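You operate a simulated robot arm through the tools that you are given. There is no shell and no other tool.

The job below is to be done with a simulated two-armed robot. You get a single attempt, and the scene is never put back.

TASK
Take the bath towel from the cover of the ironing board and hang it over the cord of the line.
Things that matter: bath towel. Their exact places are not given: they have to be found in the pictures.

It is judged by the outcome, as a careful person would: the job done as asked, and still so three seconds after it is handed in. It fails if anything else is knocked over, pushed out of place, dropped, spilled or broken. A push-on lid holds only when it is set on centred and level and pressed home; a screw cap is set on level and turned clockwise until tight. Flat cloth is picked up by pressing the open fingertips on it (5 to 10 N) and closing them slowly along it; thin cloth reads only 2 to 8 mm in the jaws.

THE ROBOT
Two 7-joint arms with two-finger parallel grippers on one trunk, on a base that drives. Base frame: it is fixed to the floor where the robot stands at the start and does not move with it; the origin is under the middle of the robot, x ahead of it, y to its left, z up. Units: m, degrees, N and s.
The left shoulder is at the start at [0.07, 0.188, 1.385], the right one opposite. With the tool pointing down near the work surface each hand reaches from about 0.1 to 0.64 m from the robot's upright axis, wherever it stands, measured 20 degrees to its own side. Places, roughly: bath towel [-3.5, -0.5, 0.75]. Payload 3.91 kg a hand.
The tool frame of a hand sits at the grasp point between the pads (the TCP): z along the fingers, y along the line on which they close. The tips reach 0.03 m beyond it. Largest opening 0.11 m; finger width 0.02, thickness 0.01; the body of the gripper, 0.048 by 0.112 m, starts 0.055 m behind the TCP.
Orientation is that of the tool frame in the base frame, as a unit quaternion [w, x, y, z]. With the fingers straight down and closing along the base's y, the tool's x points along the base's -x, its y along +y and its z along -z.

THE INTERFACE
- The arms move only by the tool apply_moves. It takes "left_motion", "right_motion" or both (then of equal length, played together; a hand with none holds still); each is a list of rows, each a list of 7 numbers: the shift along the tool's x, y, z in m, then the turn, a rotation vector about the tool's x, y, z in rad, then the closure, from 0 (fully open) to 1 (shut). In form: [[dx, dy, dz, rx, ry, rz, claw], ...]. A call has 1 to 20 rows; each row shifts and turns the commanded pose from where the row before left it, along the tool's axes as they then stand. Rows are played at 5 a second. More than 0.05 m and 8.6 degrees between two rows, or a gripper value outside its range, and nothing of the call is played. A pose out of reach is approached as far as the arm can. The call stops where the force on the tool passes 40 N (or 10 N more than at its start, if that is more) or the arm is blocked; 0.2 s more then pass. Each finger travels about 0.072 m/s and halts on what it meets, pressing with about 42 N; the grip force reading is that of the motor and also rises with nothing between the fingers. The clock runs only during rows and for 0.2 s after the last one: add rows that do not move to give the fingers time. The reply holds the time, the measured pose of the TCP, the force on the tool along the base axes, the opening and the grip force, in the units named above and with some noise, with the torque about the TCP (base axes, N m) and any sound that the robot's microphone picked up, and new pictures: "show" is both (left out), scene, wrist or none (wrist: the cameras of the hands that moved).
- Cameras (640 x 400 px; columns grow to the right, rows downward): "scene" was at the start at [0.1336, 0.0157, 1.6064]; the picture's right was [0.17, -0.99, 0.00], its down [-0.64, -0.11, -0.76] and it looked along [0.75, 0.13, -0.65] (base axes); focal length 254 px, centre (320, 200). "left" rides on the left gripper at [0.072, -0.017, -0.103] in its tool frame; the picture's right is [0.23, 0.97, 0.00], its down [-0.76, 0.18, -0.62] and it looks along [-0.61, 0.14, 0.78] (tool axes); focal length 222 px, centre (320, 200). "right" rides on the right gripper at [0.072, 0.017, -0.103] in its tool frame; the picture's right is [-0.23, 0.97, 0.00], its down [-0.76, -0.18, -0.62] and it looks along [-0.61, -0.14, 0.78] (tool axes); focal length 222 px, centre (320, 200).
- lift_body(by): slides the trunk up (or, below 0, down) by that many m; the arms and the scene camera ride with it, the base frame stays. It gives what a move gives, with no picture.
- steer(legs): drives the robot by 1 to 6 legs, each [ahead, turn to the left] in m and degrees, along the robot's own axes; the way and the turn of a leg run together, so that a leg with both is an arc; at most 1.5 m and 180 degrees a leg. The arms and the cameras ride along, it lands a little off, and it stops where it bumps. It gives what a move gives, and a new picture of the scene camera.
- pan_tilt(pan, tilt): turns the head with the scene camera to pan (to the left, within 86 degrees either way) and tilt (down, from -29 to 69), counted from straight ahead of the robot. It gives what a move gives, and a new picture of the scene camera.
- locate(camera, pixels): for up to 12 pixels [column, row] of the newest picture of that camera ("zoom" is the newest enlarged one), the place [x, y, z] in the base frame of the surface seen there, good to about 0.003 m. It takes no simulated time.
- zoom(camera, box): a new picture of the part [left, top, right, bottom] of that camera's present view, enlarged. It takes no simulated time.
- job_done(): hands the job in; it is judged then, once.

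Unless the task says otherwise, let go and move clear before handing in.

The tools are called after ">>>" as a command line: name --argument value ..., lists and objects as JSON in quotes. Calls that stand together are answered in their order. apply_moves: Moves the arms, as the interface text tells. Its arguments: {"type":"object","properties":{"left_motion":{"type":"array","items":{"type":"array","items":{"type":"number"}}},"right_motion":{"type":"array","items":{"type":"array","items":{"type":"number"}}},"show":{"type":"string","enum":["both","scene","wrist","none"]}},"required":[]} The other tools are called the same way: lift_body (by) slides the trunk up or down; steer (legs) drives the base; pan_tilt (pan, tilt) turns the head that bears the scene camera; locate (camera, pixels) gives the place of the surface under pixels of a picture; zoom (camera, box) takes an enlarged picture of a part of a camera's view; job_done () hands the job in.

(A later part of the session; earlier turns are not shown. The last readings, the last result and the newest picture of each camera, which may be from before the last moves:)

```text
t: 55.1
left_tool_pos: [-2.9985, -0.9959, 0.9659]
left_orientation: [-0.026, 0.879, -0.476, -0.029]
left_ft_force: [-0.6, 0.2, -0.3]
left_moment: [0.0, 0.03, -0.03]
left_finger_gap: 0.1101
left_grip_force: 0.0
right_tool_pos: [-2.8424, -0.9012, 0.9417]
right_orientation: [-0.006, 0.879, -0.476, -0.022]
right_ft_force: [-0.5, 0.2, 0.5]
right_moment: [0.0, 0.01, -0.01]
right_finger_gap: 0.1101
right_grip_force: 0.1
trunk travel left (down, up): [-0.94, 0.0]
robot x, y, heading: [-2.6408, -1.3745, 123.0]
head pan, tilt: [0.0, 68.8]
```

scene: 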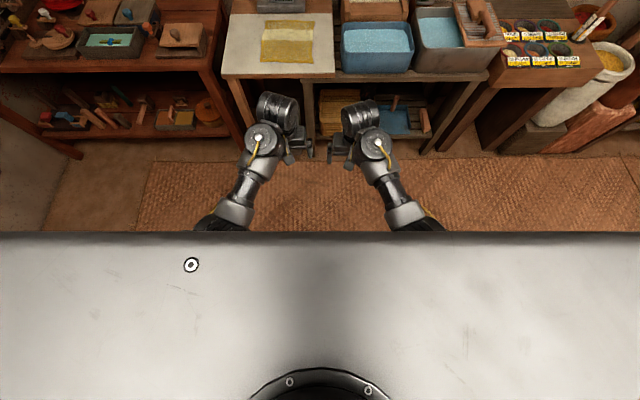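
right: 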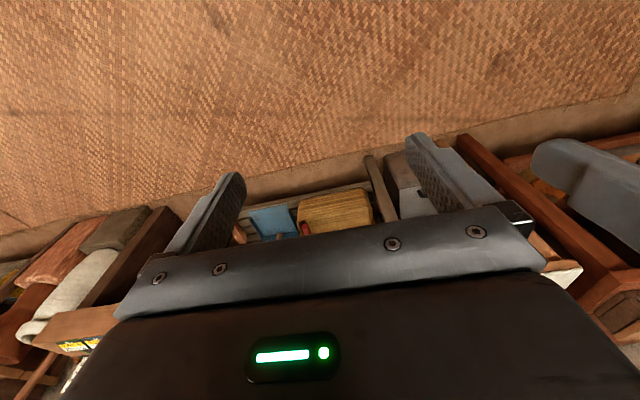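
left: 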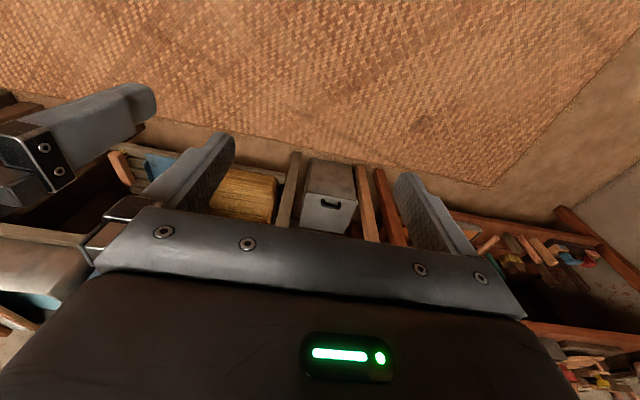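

The hands are now square, 0.18 m apart at z ≈ 0.95. I'll drive to about (-3.10, -0.94) facing 124°, centred on the towel, first most of the way.

>>> steer --legs '[[0, 13.3], [0.5, 0]]'

```text
t: 58.9
left_tool_pos: [-3.4421, -0.7422, 0.9674]
left_orientation: [-0.022, 0.928, -0.371, -0.03]
left_ft_force: [0.1, 0.0, 0.3]
left_moment: [0.0, -0.04, -0.02]
left_finger_gap: 0.11
left_grip_force: 0.1
right_tool_pos: [-3.3124, -0.6141, 0.9441]
right_orientation: [-0.003, 0.929, -0.37, -0.024]
right_ft_force: [0.1, 1.1, 0.1]
right_moment: [0.0, -0.01, 0.0]
right_finger_gap: 0.1098
right_grip_force: 0.1
trunk travel left (down, up): [-0.94, 0.0]
robot x, y, heading: [-3.0099, -1.0221, 136.6]
head pan, tilt: [0.0, 68.8]
```

scene: 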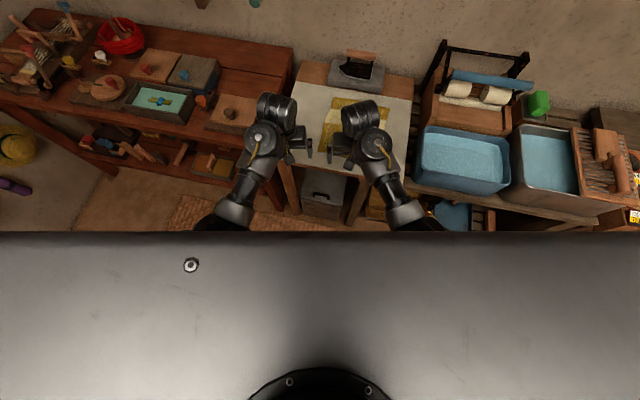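

On course; 0.125 m more and a 12.3° turn back right puts me at the working spot.

>>> steer --legs '[[0.125, 0], [0, -12.3]]'

>>> pan_tilt --pan 0 --tilt 50

```text
t: 61.0
left_tool_pos: [-3.4645, -0.5697, 0.9654]
left_orientation: [-0.026, 0.884, -0.466, -0.027]
left_ft_force: [0.4, 0.6, 0.2]
left_moment: [0.0, 0.04, 0.02]
left_finger_gap: 0.1099
left_grip_force: 0.1
right_tool_pos: [-3.3111, -0.4723, 0.943]
right_orientation: [-0.006, 0.884, -0.467, -0.022]
right_ft_force: [0.3, 0.0, 0.6]
right_moment: [-0.03, -0.01, 0.0]
right_finger_gap: 0.1101
right_grip_force: 0.1
trunk travel left (down, up): [-0.94, 0.0]
robot x, y, heading: [-3.1008, -0.938, 124.5]
head pan, tilt: [0.0, 68.8]
```

scene: 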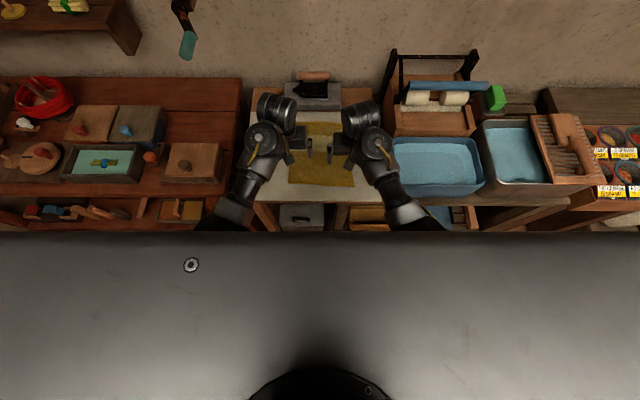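

```text
t: 61.8
left_tool_pos: [-3.4645, -0.5706, 0.9681]
left_orientation: [-0.026, 0.883, -0.467, -0.028]
left_ft_force: [0.2, 0.6, 0.2]
left_moment: [-0.04, -0.01, -0.05]
left_finger_gap: 0.1099
left_grip_force: 0.1
right_tool_pos: [-3.3106, -0.473, 0.9423]
right_orientation: [-0.006, 0.884, -0.468, -0.023]
right_ft_force: [-0.6, -0.4, 0.5]
right_moment: [0.01, 0.0, 0.02]
right_finger_gap: 0.1099
right_grip_force: 0.1
trunk travel left (down, up): [-0.94, 0.0]
robot x, y, heading: [-3.0978, -0.9395, 124.4]
head pan, tilt: [0.0, 50.0]
```

scene: 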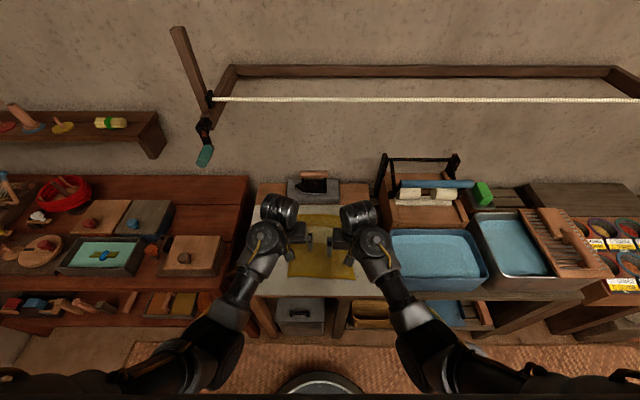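

I'm parked; towel visible between the arms with its near edge at row ~278, from (288,277) to (355,279). A round base top shows at (320,380). I'll measure these precisely.

>>> zoom --camera "scene" --box '[245, 170, 395, 300]'

>>> locate --camera "scene" --pixels '[[320, 373], [320, 378], [320, 368], [285, 390], [289, 275], [354, 277], [320, 276], [320, 255], [320, 285], [258, 291], [320, 296], [320, 300]]'

```text
3.08 times, centred on (320, 235) of scene
```

zoom: 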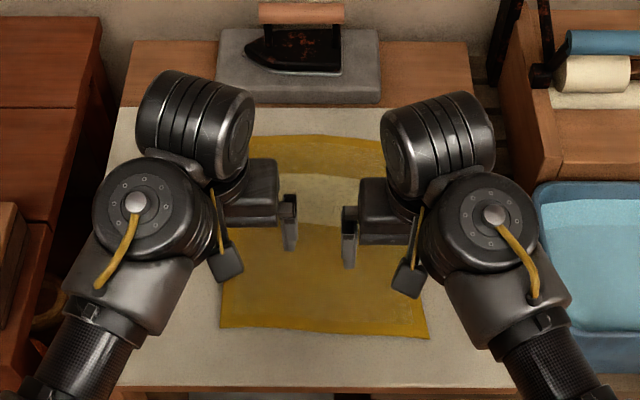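

```text
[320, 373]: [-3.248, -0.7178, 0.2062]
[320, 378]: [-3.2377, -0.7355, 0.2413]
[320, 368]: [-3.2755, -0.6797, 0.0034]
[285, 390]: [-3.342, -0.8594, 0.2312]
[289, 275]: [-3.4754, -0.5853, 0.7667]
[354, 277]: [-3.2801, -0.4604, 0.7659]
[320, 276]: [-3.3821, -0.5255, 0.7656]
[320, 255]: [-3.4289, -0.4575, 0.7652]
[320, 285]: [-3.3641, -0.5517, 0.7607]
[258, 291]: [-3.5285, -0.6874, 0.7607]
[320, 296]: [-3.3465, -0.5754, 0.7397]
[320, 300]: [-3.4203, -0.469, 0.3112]
```

The base front is 0.17 m short of the board edge, so there is room. Now I'll get the towel corners accurately from the zoom, at (222,328) and (428,338).

>>> locate --camera "zoom" --pixels '[[222, 326], [216, 330], [426, 336], [432, 342], [320, 334], [320, 340], [222, 290], [420, 280], [260, 140], [370, 142], [150, 340], [300, 210]]'

```text
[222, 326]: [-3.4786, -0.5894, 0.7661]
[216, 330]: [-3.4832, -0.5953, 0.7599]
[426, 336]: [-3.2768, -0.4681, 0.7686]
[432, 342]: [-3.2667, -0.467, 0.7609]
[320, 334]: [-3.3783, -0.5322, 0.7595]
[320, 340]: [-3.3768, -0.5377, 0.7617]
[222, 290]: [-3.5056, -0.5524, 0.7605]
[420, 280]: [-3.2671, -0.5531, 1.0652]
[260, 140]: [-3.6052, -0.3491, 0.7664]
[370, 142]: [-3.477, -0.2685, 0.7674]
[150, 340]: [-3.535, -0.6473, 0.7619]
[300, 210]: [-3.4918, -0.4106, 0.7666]
```

Towel top is at z ≈ 0.766 and board at 0.760; near corners at (-3.480,-0.591) and (-3.275,-0.4685). I'll correct the small tool tilt, half-close the fingers to about 38 mm, and lower to just above the pinch points.

>>> apply_moves --left_motion '[[0, 0, 0, 0, 0.073, 0, 0.3], [-0.013, -0.007, 0, 0, 0, 0, 0.65], [0, 0, 0.035, 0, 0, 0, 0.65], [0, 0, 0.035, 0, 0, 0, 0.65], [0, 0, 0.035, 0, 0, 0, 0.65], [0, 0, 0.033, 0, 0, 0, 0.65], [0, 0, 0, 0, 0, 0, 0.65]]' --right_motion '[[0, 0, 0, 0, 0.046, 0, 0.3], [-0.009, 0, 0, 0, 0, 0, 0.65], [0, 0, 0.028, 0, 0, 0, 0.65], [0, 0, 0.028, 0, 0, 0, 0.65], [0, 0, 0.028, 0, 0, 0, 0.65], [0, 0, 0.028, 0, 0, 0, 0.65], [0, 0, 0, 0, 0, 0, 0.65]]' --show "both"

```text
t: 63.4
left_tool_pos: [-3.4631, -0.5531, 0.829]
left_orientation: [-0.009, 0.884, -0.467, 0.004]
left_ft_force: [-0.8, 0.7, -0.2]
left_moment: [0.03, -0.05, 0.0]
left_finger_gap: 0.0386
left_grip_force: 0.1
right_tool_pos: [-3.3169, -0.4662, 0.8273]
right_orientation: [0.005, 0.884, -0.467, -0.002]
right_ft_force: [0.3, 0.1, 0.7]
right_moment: [-0.01, -0.04, 0.02]
right_finger_gap: 0.0386
right_grip_force: 0.0
trunk travel left (down, up): [-0.94, 0.0]
robot x, y, heading: [-3.1, -0.9404, 124.5]
head pan, tilt: [0.0, 50.0]
```

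scene: 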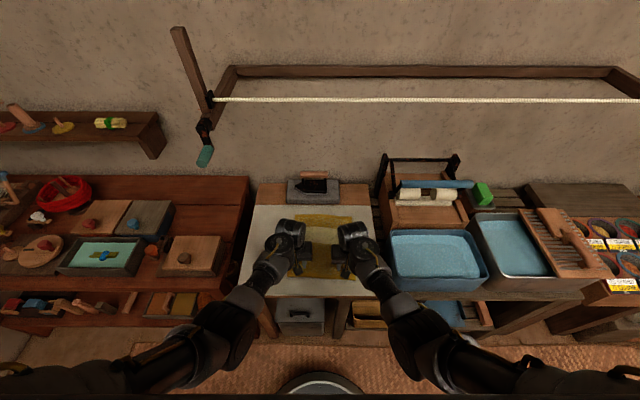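
right: 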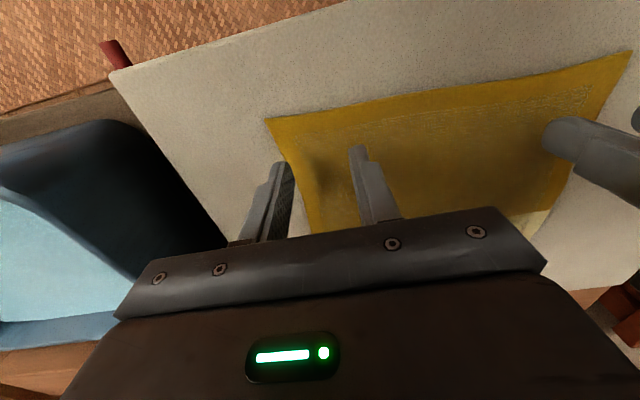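
left: 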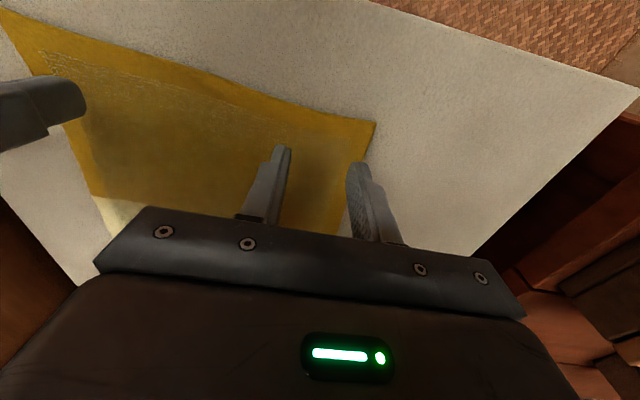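

Both fingertip pairs sit above the near corners (left image tips at (285,150)/(357,165), right image (285,165)/(360,150)); the outer fingers are only ~4 mm inside the side edges, so I'll shift each hand 4–5 mm inward, then lower to just about contact.

>>> apply_moves --left_motion '[[0, -0.004, 0, 0, 0, 0, 0.65], [0, 0, 0.015, 0, 0, 0, 0.65], [0, 0, 0.01, 0, 0, 0, 0.65], [0, 0, 0.005, 0, 0, 0, 0.65], [0, 0, 0, 0, 0, 0, 0.65]]' --right_motion '[[0, 0.005, 0, 0, 0, 0, 0.65], [0, 0, 0.015, 0, 0, 0, 0.65], [0, 0, 0.01, 0, 0, 0, 0.65], [0, 0, 0.004, 0, 0, 0, 0.65], [0, 0, 0, 0, 0, 0, 0.65]]' --show "wrist"

```text
t: 64.6
left_tool_pos: [-3.4602, -0.552, 0.7973]
left_orientation: [-0.008, 0.884, -0.467, 0.004]
left_ft_force: [0.2, -0.4, 0.1]
left_moment: [-0.02, 0.05, 0.0]
left_finger_gap: 0.0387
left_grip_force: 0.0
right_tool_pos: [-3.3206, -0.4668, 0.7998]
right_orientation: [0.005, 0.885, -0.466, -0.002]
right_ft_force: [0.4, 0.4, -0.3]
right_moment: [-0.03, 0.01, -0.03]
right_finger_gap: 0.0384
right_grip_force: 0.1
trunk travel left (down, up): [-0.94, 0.0]
robot x, y, heading: [-3.0965, -0.9388, 124.3]
head pan, tilt: [0.0, 50.0]
```

right: 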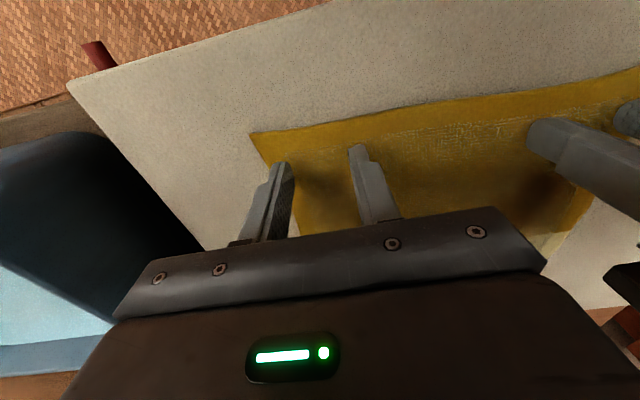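
left: 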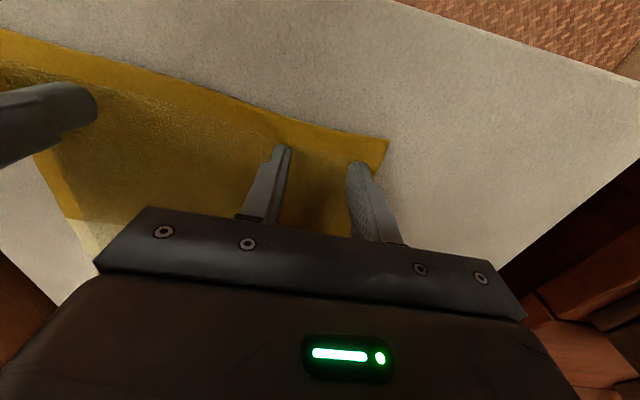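

Still no contact force; tips are inside the corners in both wrist views. I'll lower in small steps until the press reads 5–10 N.

>>> apply_moves --left_motion '[[0, 0, 0.001, 0, 0, 0, 0.65], [0, 0, 0.001, 0, 0, 0, 0.65]]' --right_motion '[[0, 0, 0.002, 0, 0, 0, 0.65], [0, 0, 0.002, 0, 0, 0, 0.65]]' --show "none"

```text
t: 65.2
left_tool_pos: [-3.4587, -0.5516, 0.7978]
left_orientation: [-0.009, 0.884, -0.467, 0.005]
left_ft_force: [0.6, 0.9, 0.2]
left_moment: [-0.02, 0.04, 0.01]
left_finger_gap: 0.0386
left_grip_force: 0.0
right_tool_pos: [-3.3209, -0.4691, 0.7965]
right_orientation: [0.005, 0.885, -0.466, -0.002]
right_ft_force: [-0.2, 0.2, 0.0]
right_moment: [-0.02, 0.0, 0.03]
right_finger_gap: 0.0385
right_grip_force: 0.1
trunk travel left (down, up): [-0.94, 0.0]
robot x, y, heading: [-3.102, -0.9428, 124.7]
head pan, tilt: [0.0, 50.0]
```

No contact yet at z ≈ 0.797. Continuing down by small steps.

>>> apply_moves --left_motion '[[0, 0, 0.0015, 0, 0, 0, 0.65], [0, 0, 0.0015, 0, 0, 0, 0.65]]' --right_motion '[[0, 0, 0.0015, 0, 0, 0, 0.65], [0, 0, 0.0015, 0, 0, 0, 0.65]]' --show "none"

>>> apply_moves --left_motion '[[0, 0, 0.0015, 0, 0, 0, 0.65], [0, 0, 0, 0, 0, 0, 0.65]]' --right_motion '[[0, 0, 0.0015, 0, 0, 0, 0.65], [0, 0, 0, 0, 0, 0, 0.65]]' --show "none"

```text
t: 65.8
left_tool_pos: [-3.4589, -0.5528, 0.7938]
left_orientation: [-0.009, 0.884, -0.468, 0.005]
left_ft_force: [-0.1, 1.4, 2.7]
left_moment: [0.03, 0.05, 0.03]
left_finger_gap: 0.0383
left_grip_force: 0.2
right_tool_pos: [-3.3208, -0.4683, 0.7945]
right_orientation: [0.004, 0.884, -0.467, -0.002]
right_ft_force: [-0.2, 0.7, 0.9]
right_moment: [0.02, -0.05, 0.0]
right_finger_gap: 0.0386
right_grip_force: 0.0
trunk travel left (down, up): [-0.94, 0.0]
robot x, y, heading: [-3.1011, -0.9389, 124.6]
head pan, tilt: [0.0, 50.0]
```

```text
t: 66.4
left_tool_pos: [-3.4592, -0.5516, 0.7937]
left_orientation: [-0.009, 0.884, -0.468, 0.004]
left_ft_force: [-1.4, 3.2, 11.0]
left_moment: [0.0, 0.15, -0.06]
left_finger_gap: 0.0382
left_grip_force: 0.1
right_tool_pos: [-3.3208, -0.4685, 0.7952]
right_orientation: [0.004, 0.884, -0.467, -0.003]
right_ft_force: [0.5, 1.7, 6.2]
right_moment: [0.08, -0.06, 0.04]
right_finger_gap: 0.0386
right_grip_force: 0.1
trunk travel left (down, up): [-0.94, 0.0]
robot x, y, heading: [-3.104, -0.9394, 124.7]
head pan, tilt: [0.0, 50.0]
```

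Contact: left 11 N, right 6 N on the cloth. I'll ease the left by half a millimetre and close both slowly along the cloth.

>>> apply_moves --left_motion '[[0, 0, -0.0005, 0, 0, 0, 0.65], [0, 0, 0, 0, 0, 0, 0.68], [0, 0, 0, 0, 0, 0, 0.71], [0, 0, 0, 0, 0, 0, 0.74], [0, 0, 0, 0, 0, 0, 0.77], [0, 0, 0, 0, 0, 0, 0.8], [0, 0, 0, 0, 0, 0, 0.83], [0, 0, 0, 0, 0, 0, 0.86], [0, 0, 0, 0, 0, 0, 0.89], [0, 0, 0, 0, 0, 0, 0.92], [0, 0, 0, 0, 0, 0, 0.95], [0, 0, 0, 0, 0, 0, 0.98], [0, 0, 0, 0, 0, 0, 1.0], [0, 0, 0, 0, 0, 0, 1.0], [0, 0, 0, 0, 0, 0, 1.0]]' --right_motion '[[0, 0, 0.0002, 0, 0, 0, 0.65], [0, 0, 0, 0, 0, 0, 0.68], [0, 0, 0, 0, 0, 0, 0.71], [0, 0, 0, 0, 0, 0, 0.74], [0, 0, 0, 0, 0, 0, 0.77], [0, 0, 0, 0, 0, 0, 0.8], [0, 0, 0, 0, 0, 0, 0.83], [0, 0, 0, 0, 0, 0, 0.86], [0, 0, 0, 0, 0, 0, 0.89], [0, 0, 0, 0, 0, 0, 0.92], [0, 0, 0, 0, 0, 0, 0.95], [0, 0, 0, 0, 0, 0, 0.98], [0, 0, 0, 0, 0, 0, 1.0], [0, 0, 0, 0, 0, 0, 1.0], [0, 0, 0, 0, 0, 0, 1.0]]' --show "both"

```text
t: 69.6
left_tool_pos: [-3.4586, -0.5534, 0.7946]
left_orientation: [-0.01, 0.884, -0.468, 0.005]
left_ft_force: [16.9, 11.0, 4.3]
left_moment: [0.31, -0.5, 0.09]
left_finger_gap: 0.0032
left_grip_force: 41.8
right_tool_pos: [-3.3231, -0.4704, 0.794]
right_orientation: [0.005, 0.885, -0.465, -0.003]
right_ft_force: [-18.9, -12.4, 12.5]
right_moment: [-0.4, 0.63, 0.0]
right_finger_gap: 0.0046
right_grip_force: 42.3
trunk travel left (down, up): [-0.94, 0.0]
robot x, y, heading: [-3.1, -0.9411, 124.6]
head pan, tilt: [0.0, 50.0]
```

scene: 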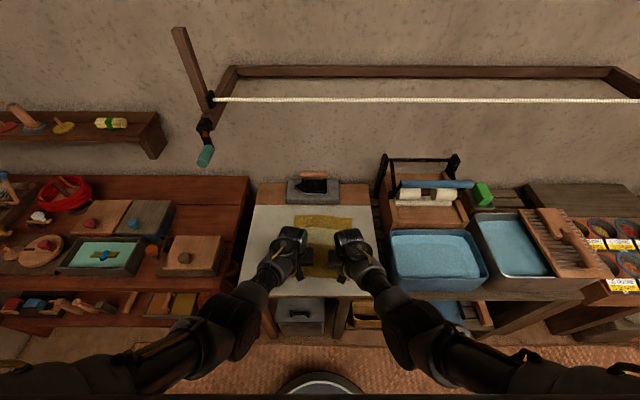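
right: 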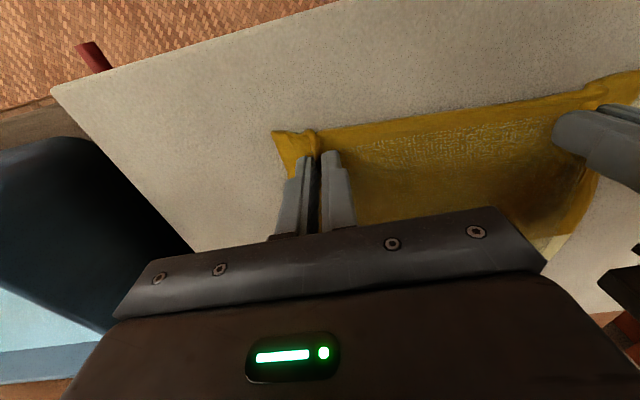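
left: 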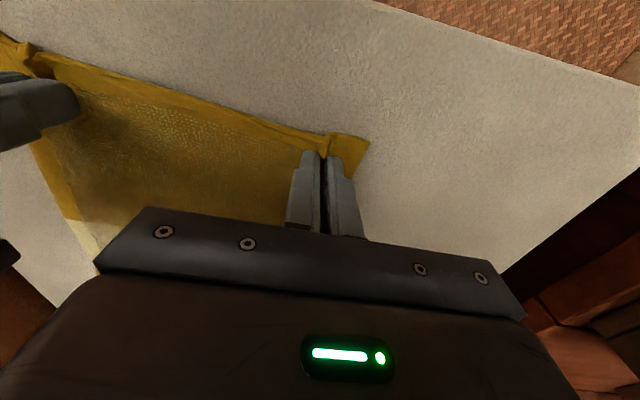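

Both corners are pinched (gaps 3.2 and 4.6 mm, folds visible at (318,140) right and (327,140) left), but the cloth is taut between the hands with ~20 N. I'll bring the hands 4 mm closer each, then lift slowly.

>>> apply_moves --left_motion '[[0, -0.003, -0.002, 0, 0, 0, 1], [0, -0.003, -0.004, 0, 0, 0, 1], [0, 0, -0.008, 0, 0, 0, 1], [0, 0, -0.012, 0, 0, 0, 1], [0, 0, -0.012, 0, 0, 0, 1], [0, 0, -0.012, 0, 0, 0, 1], [0, 0, 0, 0, 0, 0, 1]]' --right_motion '[[0, 0.003, -0.002, 0, 0, 0, 1], [0, 0.003, -0.004, 0, 0, 0, 1], [0, 0, -0.008, 0, 0, 0, 1], [0, 0, -0.012, 0, 0, 0, 1], [0, 0, -0.012, 0, 0, 0, 1], [0, 0, -0.012, 0, 0, 0, 1], [0, 0, 0, 0, 0, 0, 1]]' --show "both"

```text
t: 71.2
left_tool_pos: [-3.4532, -0.5503, 0.8434]
left_orientation: [-0.008, 0.884, -0.467, 0.005]
left_ft_force: [5.5, 4.0, 0.4]
left_moment: [0.08, -0.12, 0.01]
left_finger_gap: 0.0032
left_grip_force: 42.2
right_tool_pos: [-3.3243, -0.4722, 0.842]
right_orientation: [0.006, 0.885, -0.466, -0.001]
right_ft_force: [-6.4, -3.9, 0.3]
right_moment: [-0.08, 0.14, 0.01]
right_finger_gap: 0.003
right_grip_force: 41.5
trunk travel left (down, up): [-0.94, 0.0]
robot x, y, heading: [-3.1028, -0.9393, 124.7]
head pan, tilt: [0.0, 50.0]
```

scene: 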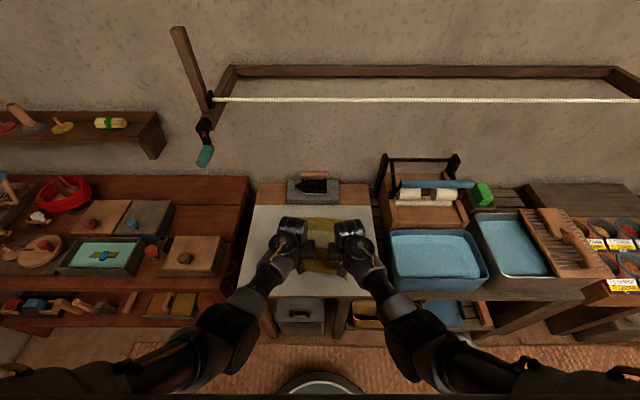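
right: 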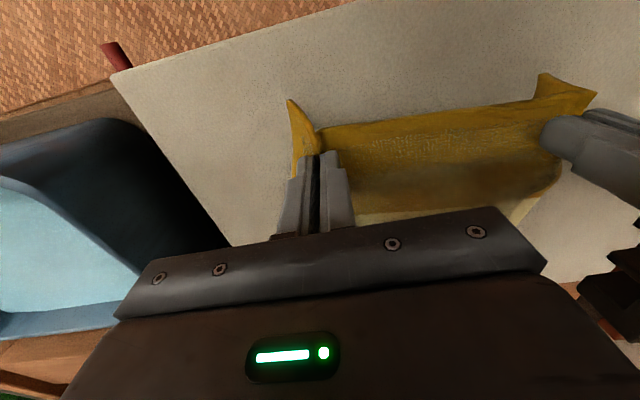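
left: 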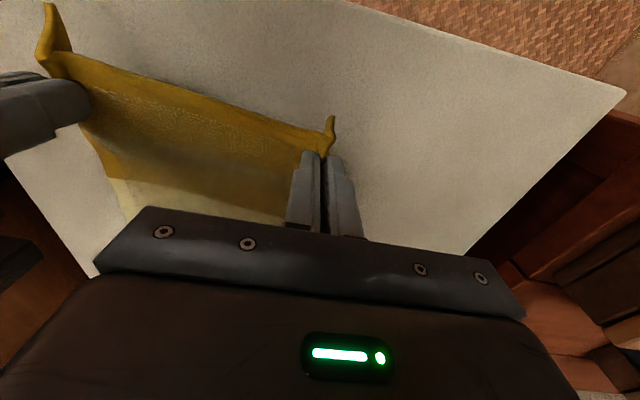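

The towel's near edge is lifted between both hands, with grip held (3 mm gaps). I'll raise further while tilting the fingers forward, in two stages.

>>> apply_moves --left_motion '[[0, -0.001, -0.03, 0, -0.1, 0, 1], [-0.003, 0, -0.02985, 0, -0.1, 0, 1], [-0.00596, 0, -0.0294, 0, -0.1, 0, 1], [-0.00887, 0, -0.02866, 0, -0.1, 0, 1], [-0.01168, 0, -0.02763, 0, -0.1, 0, 1], [0, 0, 0, 0, 0, 0, 1]]' --right_motion '[[0, 0.001, -0.03, 0, -0.1, 0, 1], [-0.003, 0, -0.02985, 0, -0.1, 0, 1], [-0.00596, 0, -0.0294, 0, -0.1, 0, 1], [-0.00887, 0, -0.02866, 0, -0.1, 0, 1], [-0.01168, 0, -0.02763, 0, -0.1, 0, 1], [0, 0, 0, 0, 0, 0, 1]]' --show "both"

```text
t: 72.6
left_tool_pos: [-3.4588, -0.5484, 0.9932]
left_orientation: [-0.124, 0.858, -0.45, -0.215]
left_ft_force: [6.1, 3.4, 0.5]
left_moment: [0.11, -0.13, -0.09]
left_finger_gap: 0.0033
left_grip_force: 42.4
right_tool_pos: [-3.3279, -0.4704, 0.9924]
right_orientation: [-0.11, 0.856, -0.453, -0.221]
right_ft_force: [-6.6, -3.9, 0.2]
right_moment: [-0.07, 0.15, 0.07]
right_finger_gap: 0.0036
right_grip_force: 42.0
trunk travel left (down, up): [-0.94, 0.0]
robot x, y, heading: [-3.1018, -0.9349, 124.6]
head pan, tilt: [0.0, 50.0]
```

scene: 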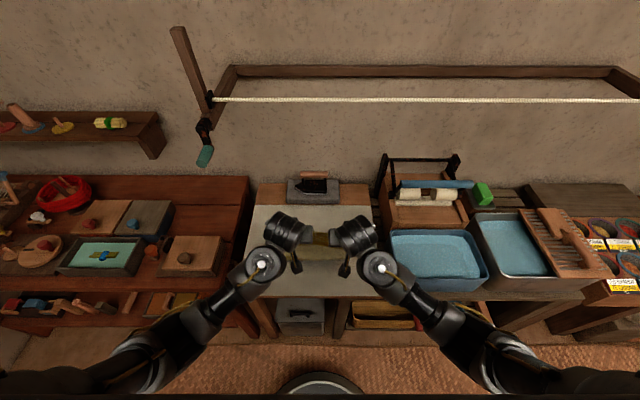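
right: 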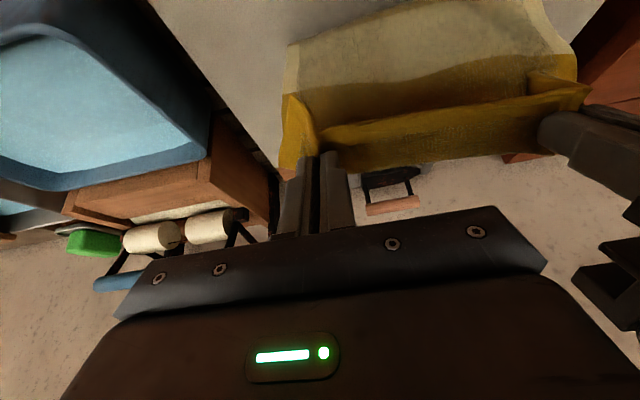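
left: 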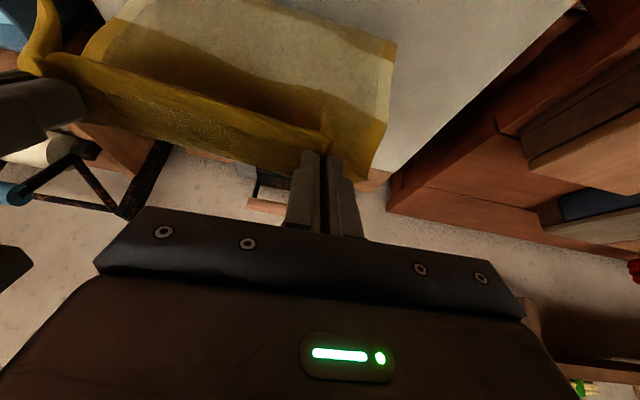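

The towel hangs between both hands, grip steady. Continuing to raise and tilt to 60°.

>>> apply_moves --left_motion '[[-0.01678, 0, -0.03072, 0, -0.1, 0, 1], [-0.01976, 0, -0.02889, 0, -0.1, 0, 1], [-0.02255, 0, -0.02677, 0, -0.1, 0, 1], [-0.02511, 0, -0.02438, 0, -0.1, 0, 1], [-0.02742, 0, -0.02176, 0, -0.1, 0, 1], [-0.02945, 0, -0.01891, 0, -0.05, 0, 1], [0, 0, 0, 0, 0, 0, 1]]' --right_motion '[[-0.01678, 0, -0.03072, 0, -0.1, 0, 1], [-0.01976, 0, -0.02889, 0, -0.1, 0, 1], [-0.02255, 0, -0.02677, 0, -0.1, 0, 1], [-0.02511, 0, -0.02438, 0, -0.1, 0, 1], [-0.02742, 0, -0.02176, 0, -0.1, 0, 1], [-0.02945, 0, -0.01891, 0, -0.05, 0, 1], [0, 0, 0, 0, 0, 0, 1]]' --show "both"

```text
t: 74.2
left_tool_pos: [-3.4598, -0.5511, 1.2042]
left_orientation: [-0.243, 0.767, -0.401, -0.439]
left_ft_force: [15.1, 8.8, -0.4]
left_moment: [0.16, -0.32, -0.39]
left_finger_gap: 0.0034
left_grip_force: 42.2
right_tool_pos: [-3.3228, -0.4703, 1.2047]
right_orientation: [-0.23, 0.764, -0.406, -0.445]
right_ft_force: [-15.6, -9.0, -0.9]
right_moment: [-0.19, 0.23, 0.47]
right_finger_gap: 0.0037
right_grip_force: 42.0
trunk travel left (down, up): [-0.94, 0.0]
robot x, y, heading: [-3.1023, -0.9385, 124.3]
head pan, tilt: [0.0, 50.0]
```

scene: 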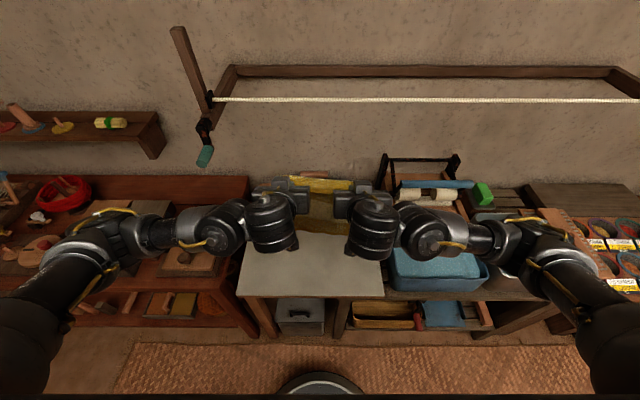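
right: 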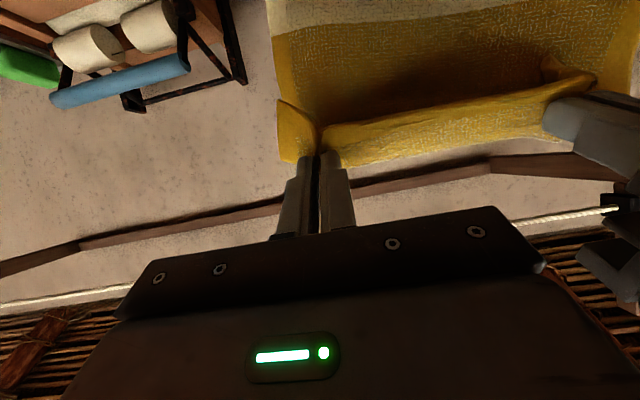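
left: 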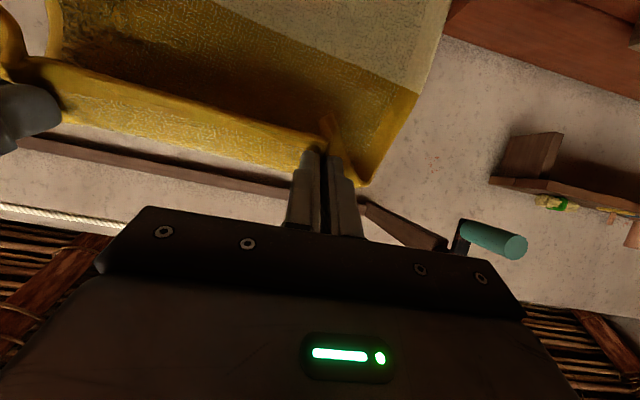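

Grip is steady at z ≈ 1.20, but the elbows have swung wide (left elbow near (110,235)) and the cloth tension rose to ~17 N. I'll check elbow positions against the left bracket/hook at (205,150).

>>> locate --camera "scene" --pixels '[[110, 225], [75, 260], [160, 230], [215, 225], [515, 225], [560, 250], [205, 155], [210, 120], [212, 98], [485, 195], [420, 185], [460, 165]]'

```text
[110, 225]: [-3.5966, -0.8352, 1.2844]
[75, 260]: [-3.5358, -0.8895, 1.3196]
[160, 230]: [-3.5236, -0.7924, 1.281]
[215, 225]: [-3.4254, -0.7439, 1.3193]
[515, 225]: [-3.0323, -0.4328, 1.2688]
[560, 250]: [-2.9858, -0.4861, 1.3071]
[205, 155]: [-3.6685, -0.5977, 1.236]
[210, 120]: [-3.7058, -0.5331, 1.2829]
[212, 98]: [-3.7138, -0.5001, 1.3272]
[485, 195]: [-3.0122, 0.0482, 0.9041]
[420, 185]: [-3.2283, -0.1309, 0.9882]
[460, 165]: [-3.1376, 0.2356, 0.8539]
```

The left elbow (u≈-0.67) would pass close to the left bracket's hook if I hung it here, so I'll move to the middle of the cord. First relax the cloth tension a bit and back straight up 0.45 m.

>>> apply_moves --left_motion '[[0, -0.0015, 0, 0, 0, 0, 1], [0, 0, 0, 0, 0, 0, 1]]' --right_motion '[[0, 0.0015, 0, 0, 0, 0, 1], [0, 0, 0, 0, 0, 0, 1]]' --show "none"

>>> steer --legs '[[-0.45, 0]]'

```text
t: 74.8
left_tool_pos: [-3.4596, -0.5507, 1.2033]
left_orientation: [-0.242, 0.767, -0.4, -0.439]
left_ft_force: [12.8, 7.9, -0.7]
left_moment: [0.12, -0.28, -0.33]
left_finger_gap: 0.0034
left_grip_force: 41.8
right_tool_pos: [-3.3238, -0.4725, 1.2025]
right_orientation: [-0.23, 0.764, -0.407, -0.445]
right_ft_force: [-12.2, -8.4, -0.5]
right_moment: [-0.16, 0.26, 0.4]
right_finger_gap: 0.0038
right_grip_force: 42.5
trunk travel left (down, up): [-0.94, 0.0]
robot x, y, heading: [-3.0994, -0.9415, 124.6]
head pan, tilt: [0.0, 50.0]
```

```text
t: 77.5
left_tool_pos: [-3.2121, -0.9138, 1.2033]
left_orientation: [-0.241, 0.768, -0.399, -0.439]
left_ft_force: [12.2, 8.3, 0.7]
left_moment: [0.11, -0.23, -0.32]
left_finger_gap: 0.0033
left_grip_force: 42.0
right_tool_pos: [-3.0752, -0.8343, 1.2025]
right_orientation: [-0.228, 0.766, -0.405, -0.445]
right_ft_force: [-13.0, -6.7, 0.3]
right_moment: [-0.14, 0.25, 0.4]
right_finger_gap: 0.0035
right_grip_force: 41.8
trunk travel left (down, up): [-0.94, 0.0]
robot x, y, heading: [-2.8489, -1.3044, 124.4]
head pan, tilt: [0.0, 50.0]
```

scene: 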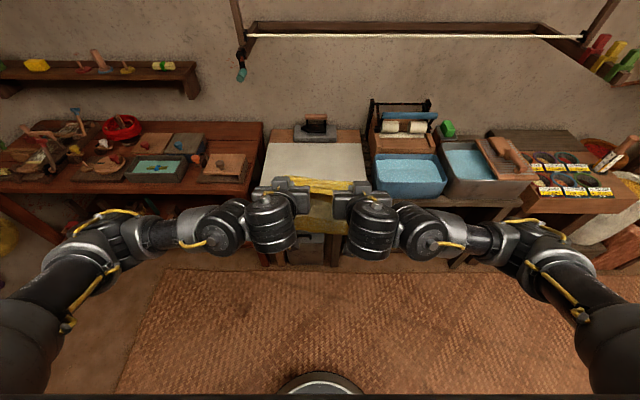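

Now at about u=-0.32, v=-1.15 with the towel still held. I'll shift to the middle of the cord with a right-turn, short drive and left-turn back, stopping 0.85 m from the cord.

>>> steer --legs '[[0, -47.2], [0.436, 0], [0, 47.1]]'

```text
t: 84.4
left_tool_pos: [-3.1403, -0.5015, 1.2041]
left_orientation: [-0.233, 0.775, -0.384, -0.445]
left_ft_force: [10.1, 6.5, 0.7]
left_moment: [0.14, -0.23, -0.38]
left_finger_gap: 0.0029
left_grip_force: 41.8
right_tool_pos: [-3.0084, -0.4186, 1.2029]
right_orientation: [-0.22, 0.773, -0.39, -0.45]
right_ft_force: [-9.5, -5.2, -1.0]
right_moment: [-0.13, 0.17, 0.27]
right_finger_gap: 0.0031
right_grip_force: 41.6
trunk travel left (down, up): [-0.94, 0.0]
robot x, y, heading: [-2.766, -0.8753, 127.0]
head pan, tilt: [0.0, 50.0]
```

scene: 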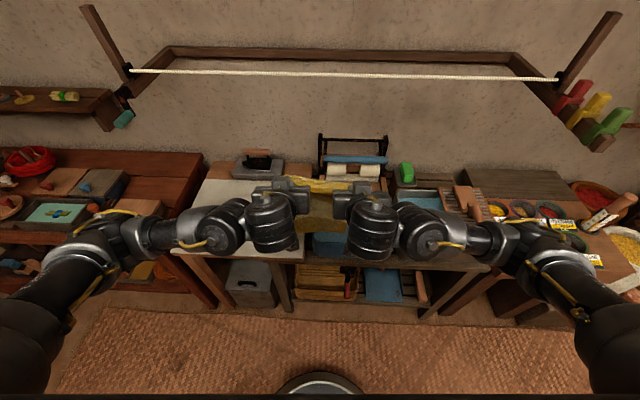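

Position is right (u≈-0.01, v≈-0.84), heading 2.7° too far left. I'll correct that and then raise the hands to z ≈ 1.40 while extending a little.

>>> steer --legs '[[0, -2.7]]'

>>> apply_moves --left_motion '[[-0.0361, 0, -0.0034, 0, 0, 0, 1], [-0.0361, 0, -0.0034, 0, 0, 0, 1], [-0.0361, 0, -0.0034, 0, 0, 0, 1], [-0.0361, 0, -0.0034, 0, 0, 0, 1], [-0.0361, 0, -0.0034, 0, 0, 0, 1], [-0.0361, 0, -0.0034, 0, 0, 0, 1], [0, 0, 0, 0, 0, 0, 1]]' --right_motion '[[-0.0361, 0, -0.0034, 0, 0, 0, 1], [-0.0361, 0, -0.0034, 0, 0, 0, 1], [-0.0361, 0, -0.0034, 0, 0, 0, 1], [-0.0361, 0, -0.0034, 0, 0, 0, 1], [-0.0361, 0, -0.0034, 0, 0, 0, 1], [-0.0361, 0, -0.0034, 0, 0, 0, 1], [0, 0, 0, 0, 0, 0, 1]]' --show "both"

```text
t: 85.2
left_tool_pos: [-3.1254, -0.4869, 1.2042]
left_orientation: [-0.244, 0.766, -0.401, -0.439]
left_ft_force: [8.9, 4.6, -0.6]
left_moment: [0.12, -0.2, -0.31]
left_finger_gap: 0.0033
left_grip_force: 41.8
right_tool_pos: [-2.9891, -0.409, 1.2028]
right_orientation: [-0.231, 0.763, -0.408, -0.444]
right_ft_force: [-8.7, -5.1, -0.3]
right_moment: [-0.1, 0.16, 0.23]
right_finger_gap: 0.0031
right_grip_force: 42.1
trunk travel left (down, up): [-0.94, 0.0]
robot x, y, heading: [-2.7651, -0.8742, 124.1]
head pan, tilt: [0.0, 50.0]
```

scene: 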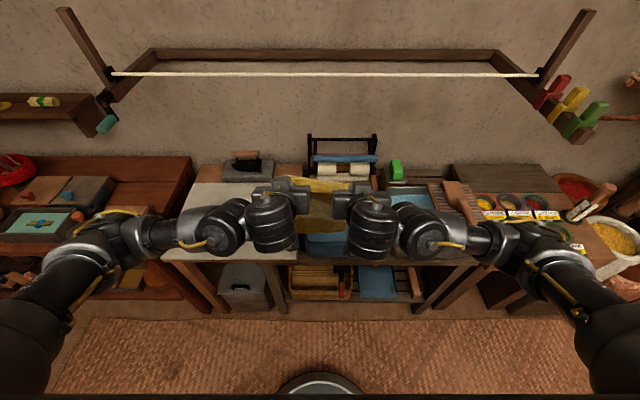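

```text
t: 86.8
left_tool_pos: [-3.1754, -0.4113, 1.4022]
left_orientation: [-0.244, 0.765, -0.403, -0.439]
left_ft_force: [13.0, 7.0, 0.7]
left_moment: [0.18, -0.27, -0.43]
left_finger_gap: 0.0031
left_grip_force: 41.5
right_tool_pos: [-3.0374, -0.333, 1.4032]
right_orientation: [-0.229, 0.764, -0.407, -0.446]
right_ft_force: [-13.0, -7.4, -0.9]
right_moment: [-0.18, 0.26, 0.38]
right_finger_gap: 0.0035
right_grip_force: 41.8
trunk travel left (down, up): [-0.94, 0.0]
robot x, y, heading: [-2.7653, -0.877, 124.2]
head pan, tilt: [0.0, 50.0]
```

scene: 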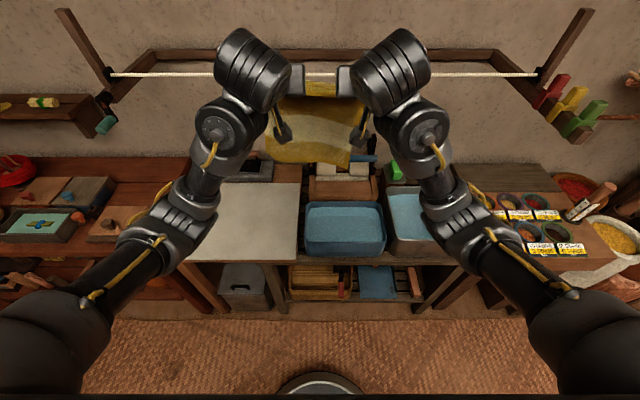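
right: 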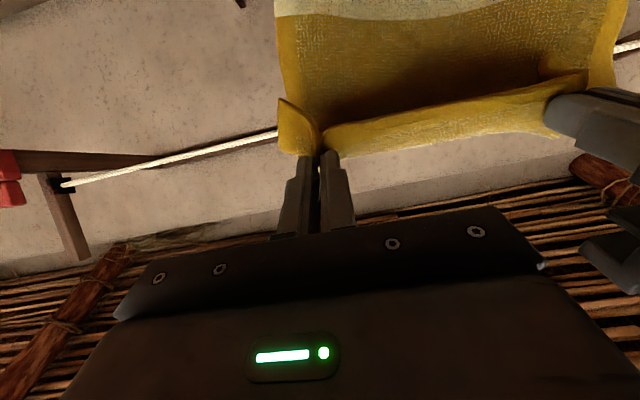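
left: 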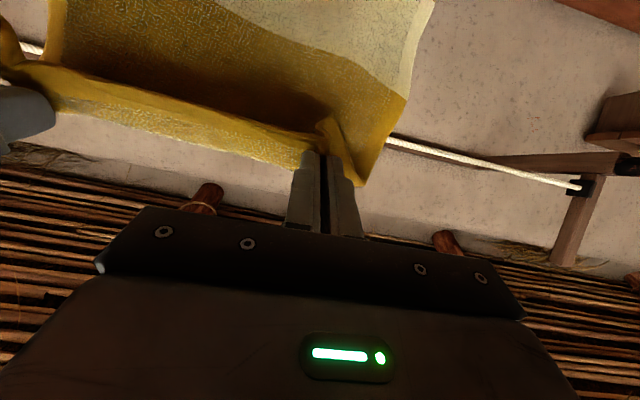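

Towel hangs cleanly from both hands at z ≈ 1.40, in front of the cord, with the cord visible behind it on both sides. Hands are at v≈-0.23, so I'll drive 0.15 m ahead, then reach over the cord with the arms.

>>> steer --legs '[[0.15, 0]]'

```text
t: 88.2
left_tool_pos: [-3.2584, -0.2944, 1.4015]
left_orientation: [-0.244, 0.766, -0.401, -0.439]
left_ft_force: [12.8, 8.0, 0.4]
left_moment: [0.17, -0.28, -0.42]
left_finger_gap: 0.003
left_grip_force: 42.1
right_tool_pos: [-3.1182, -0.2165, 1.405]
right_orientation: [-0.23, 0.763, -0.406, -0.446]
right_ft_force: [-12.9, -7.5, -1.1]
right_moment: [-0.2, 0.24, 0.38]
right_finger_gap: 0.0037
right_grip_force: 42.1
trunk travel left (down, up): [-0.94, 0.0]
robot x, y, heading: [-2.8488, -0.7562, 124.4]
head pan, tilt: [0.0, 50.0]
```

scene: 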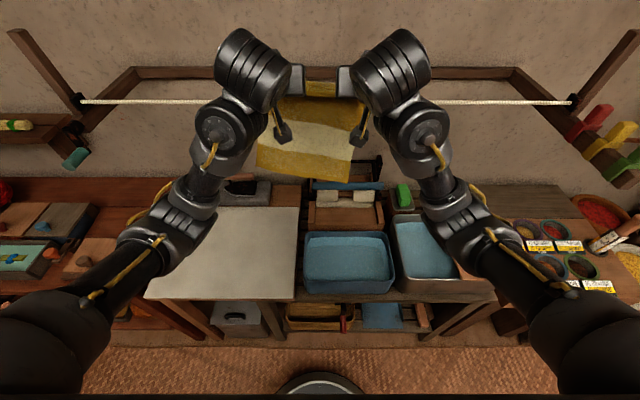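

Hands are now about 0.085 m short of the cord. I'll re-measure the cord in this view at (150,101), (480,101) and the towel before reaching over.

>>> locate --camera "scene" --pixels '[[100, 101], [150, 101], [200, 101], [450, 101], [500, 101], [550, 102], [300, 150], [258, 170], [350, 180], [320, 90], [330, 72]]'

>>> zoom --camera "scene" --box '[200, 20, 440, 200]'

```text
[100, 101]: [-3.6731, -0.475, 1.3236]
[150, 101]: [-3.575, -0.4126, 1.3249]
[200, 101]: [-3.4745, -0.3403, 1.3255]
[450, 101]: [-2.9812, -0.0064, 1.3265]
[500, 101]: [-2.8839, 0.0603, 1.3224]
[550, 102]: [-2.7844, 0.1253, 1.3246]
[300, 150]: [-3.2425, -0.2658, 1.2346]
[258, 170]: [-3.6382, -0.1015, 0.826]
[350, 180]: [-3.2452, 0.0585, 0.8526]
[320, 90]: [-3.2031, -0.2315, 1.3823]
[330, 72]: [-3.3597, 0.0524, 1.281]
```

```text
2.22 times, centred on (320, 110) of scene
```

zoom: 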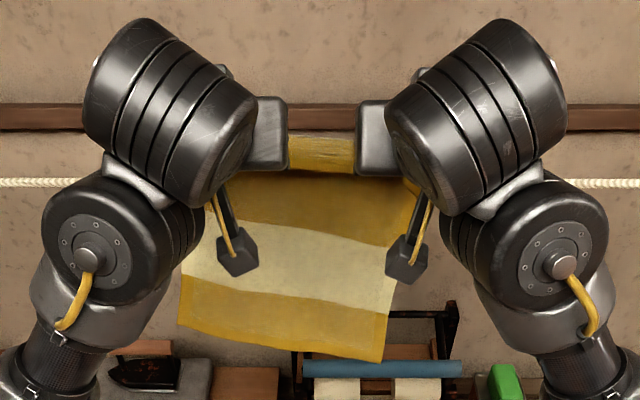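

The cord is confirmed at z ≈ 1.325 along v≈0, and hands (z ≈ 1.40) and the wrist cameras clear it. I'll reach forward slowly over the cord, first ~0.11 m, with the right hand slightly faster to even them up.

>>> apply_moves --left_motion '[[-0.00744, 0, 0.01302, 0, 0, 0, 1], [-0.00744, 0, 0.01302, 0, 0, 0, 1], [-0.00744, 0, 0.01302, 0, 0, 0, 1], [-0.00744, 0, 0.01302, 0, 0, 0, 1], [-0.00744, 0, 0.01302, 0, 0, 0, 1], [-0.00744, 0, 0.01302, 0, 0, 0, 1], [-0.00744, 0, 0.01302, 0, 0, 0, 1], [0, 0, 0, 0, 0, 0, 1]]' --right_motion '[[-0.0083, 0, 0.0145, 0, 0, 0, 1], [-0.0083, 0, 0.0145, 0, 0, 0, 1], [-0.0083, 0, 0.0145, 0, 0, 0, 1], [-0.0083, 0, 0.0145, 0, 0, 0, 1], [-0.0083, 0, 0.0145, 0, 0, 0, 1], [-0.0083, 0, 0.0145, 0, 0, 0, 1], [-0.0083, 0, 0.0145, 0, 0, 0, 1], [0, 0, 0, 0, 0, 0, 1]]' --show "both"

```text
t: 90.0
left_tool_pos: [-3.3183, -0.2046, 1.4011]
left_orientation: [-0.244, 0.766, -0.402, -0.439]
left_ft_force: [9.4, 6.2, 0.2]
left_moment: [0.19, -0.23, -0.39]
left_finger_gap: 0.003
left_grip_force: 42.2
right_tool_pos: [-3.1885, -0.1172, 1.404]
right_orientation: [-0.228, 0.764, -0.406, -0.446]
right_ft_force: [-10.4, -6.9, -0.6]
right_moment: [-0.15, 0.2, 0.33]
right_finger_gap: 0.0034
right_grip_force: 41.8
trunk travel left (down, up): [-0.94, 0.0]
robot x, y, heading: [-2.8475, -0.7584, 124.5]
head pan, tilt: [0.0, 50.0]
```

scene: 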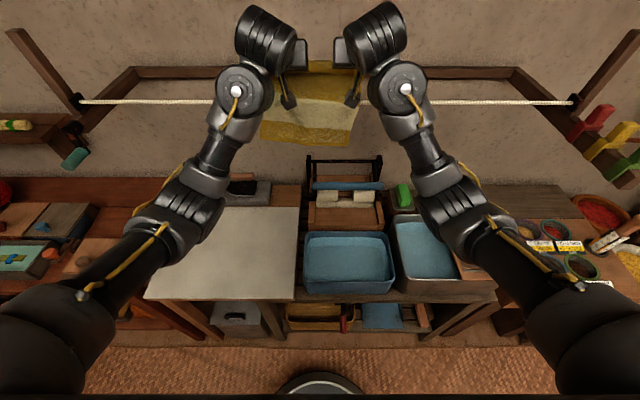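
right: 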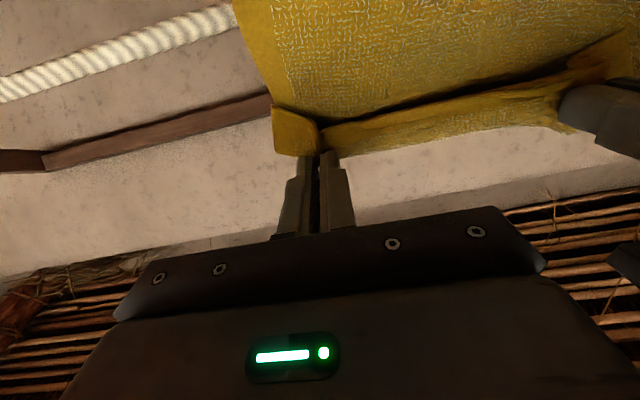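
left: 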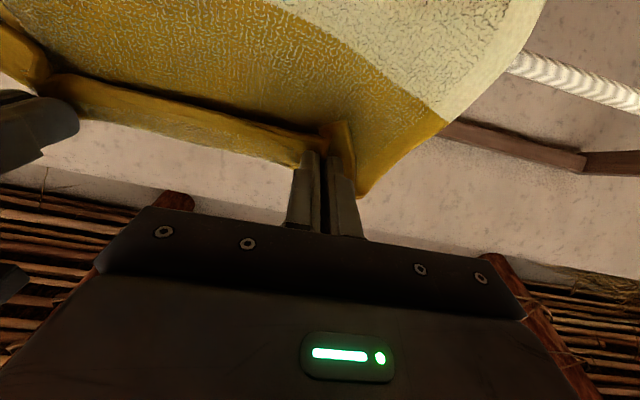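

Hands are level and about 0.026 m past the cord, with the cloth hanging in front of and now meeting the cord. Continuing 0.075 m further.

>>> apply_moves --left_motion '[[-0.00744, 0, 0.01302, 0, 0, 0, 1], [-0.00744, 0, 0.01302, 0, 0, 0, 1], [-0.00744, 0, 0.01302, 0, 0, 0, 1], [-0.00744, 0, 0.01302, 0, 0, 0, 1], [-0.00744, 0, 0.01302, 0, 0, 0, 1], [0, 0, 0, 0, 0, 0, 1]]' --right_motion '[[-0.00744, 0, 0.01302, 0, 0, 0, 1], [-0.00744, 0, 0.01302, 0, 0, 0, 1], [-0.00744, 0, 0.01302, 0, 0, 0, 1], [-0.00744, 0, 0.01302, 0, 0, 0, 1], [-0.00744, 0, 0.01302, 0, 0, 0, 1], [0, 0, 0, 0, 0, 0, 1]]' --show "both"

```text
t: 91.4
left_tool_pos: [-3.3589, -0.1441, 1.4014]
left_orientation: [-0.243, 0.766, -0.402, -0.438]
left_ft_force: [10.9, 6.8, 1.6]
left_moment: [0.21, -0.27, -0.4]
left_finger_gap: 0.0032
left_grip_force: 42.2
right_tool_pos: [-3.2278, -0.0559, 1.4044]
right_orientation: [-0.229, 0.764, -0.406, -0.446]
right_ft_force: [-10.9, -7.8, 0.1]
right_moment: [-0.19, 0.23, 0.36]
right_finger_gap: 0.0036
right_grip_force: 41.8
trunk travel left (down, up): [-0.94, 0.0]
robot x, y, heading: [-2.8485, -0.7536, 124.8]
head pan, tilt: [0.0, 50.0]
```

scene: 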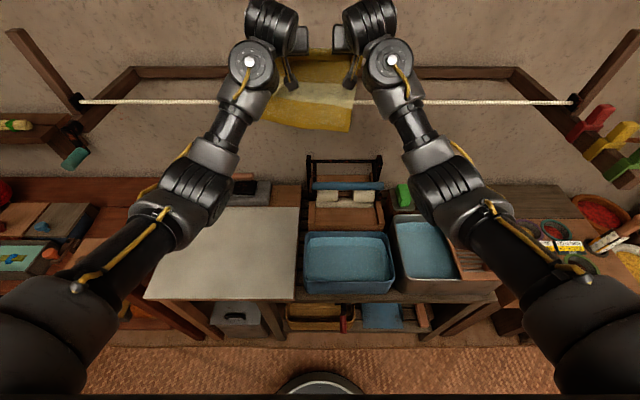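
right: 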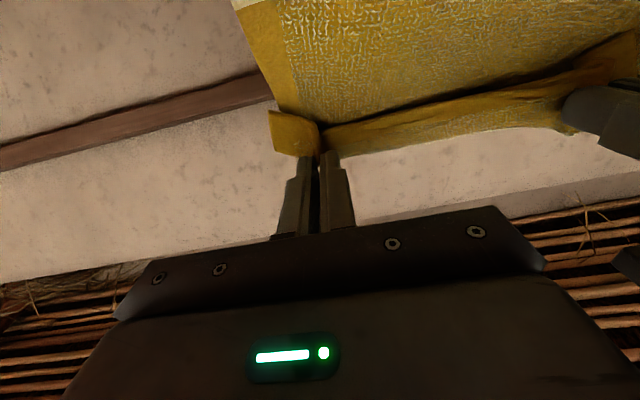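
left: 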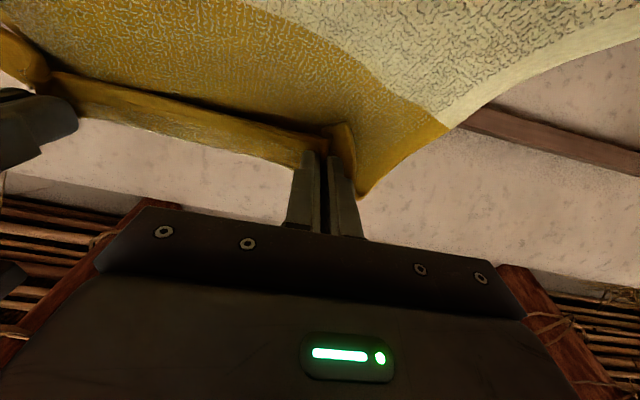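

Hands are now 0.10 m past the cord on both sides, and the towel runs back over the cord. I'll zoom to check how much hangs on the near side.

>>> zoom --camera "scene" --box '[220, 20, 400, 155]'

```text
2.96 times, centred on (310, 88) of scene
```

zoom: 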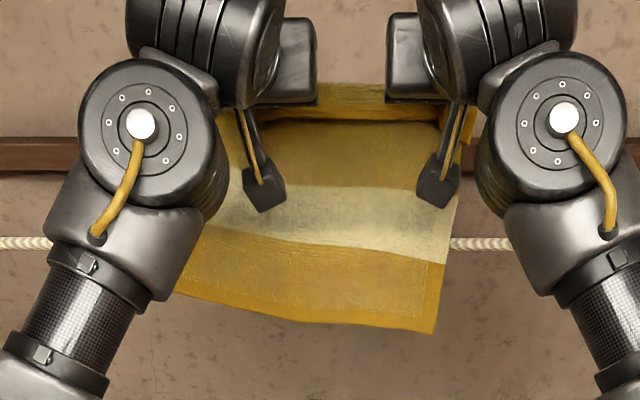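

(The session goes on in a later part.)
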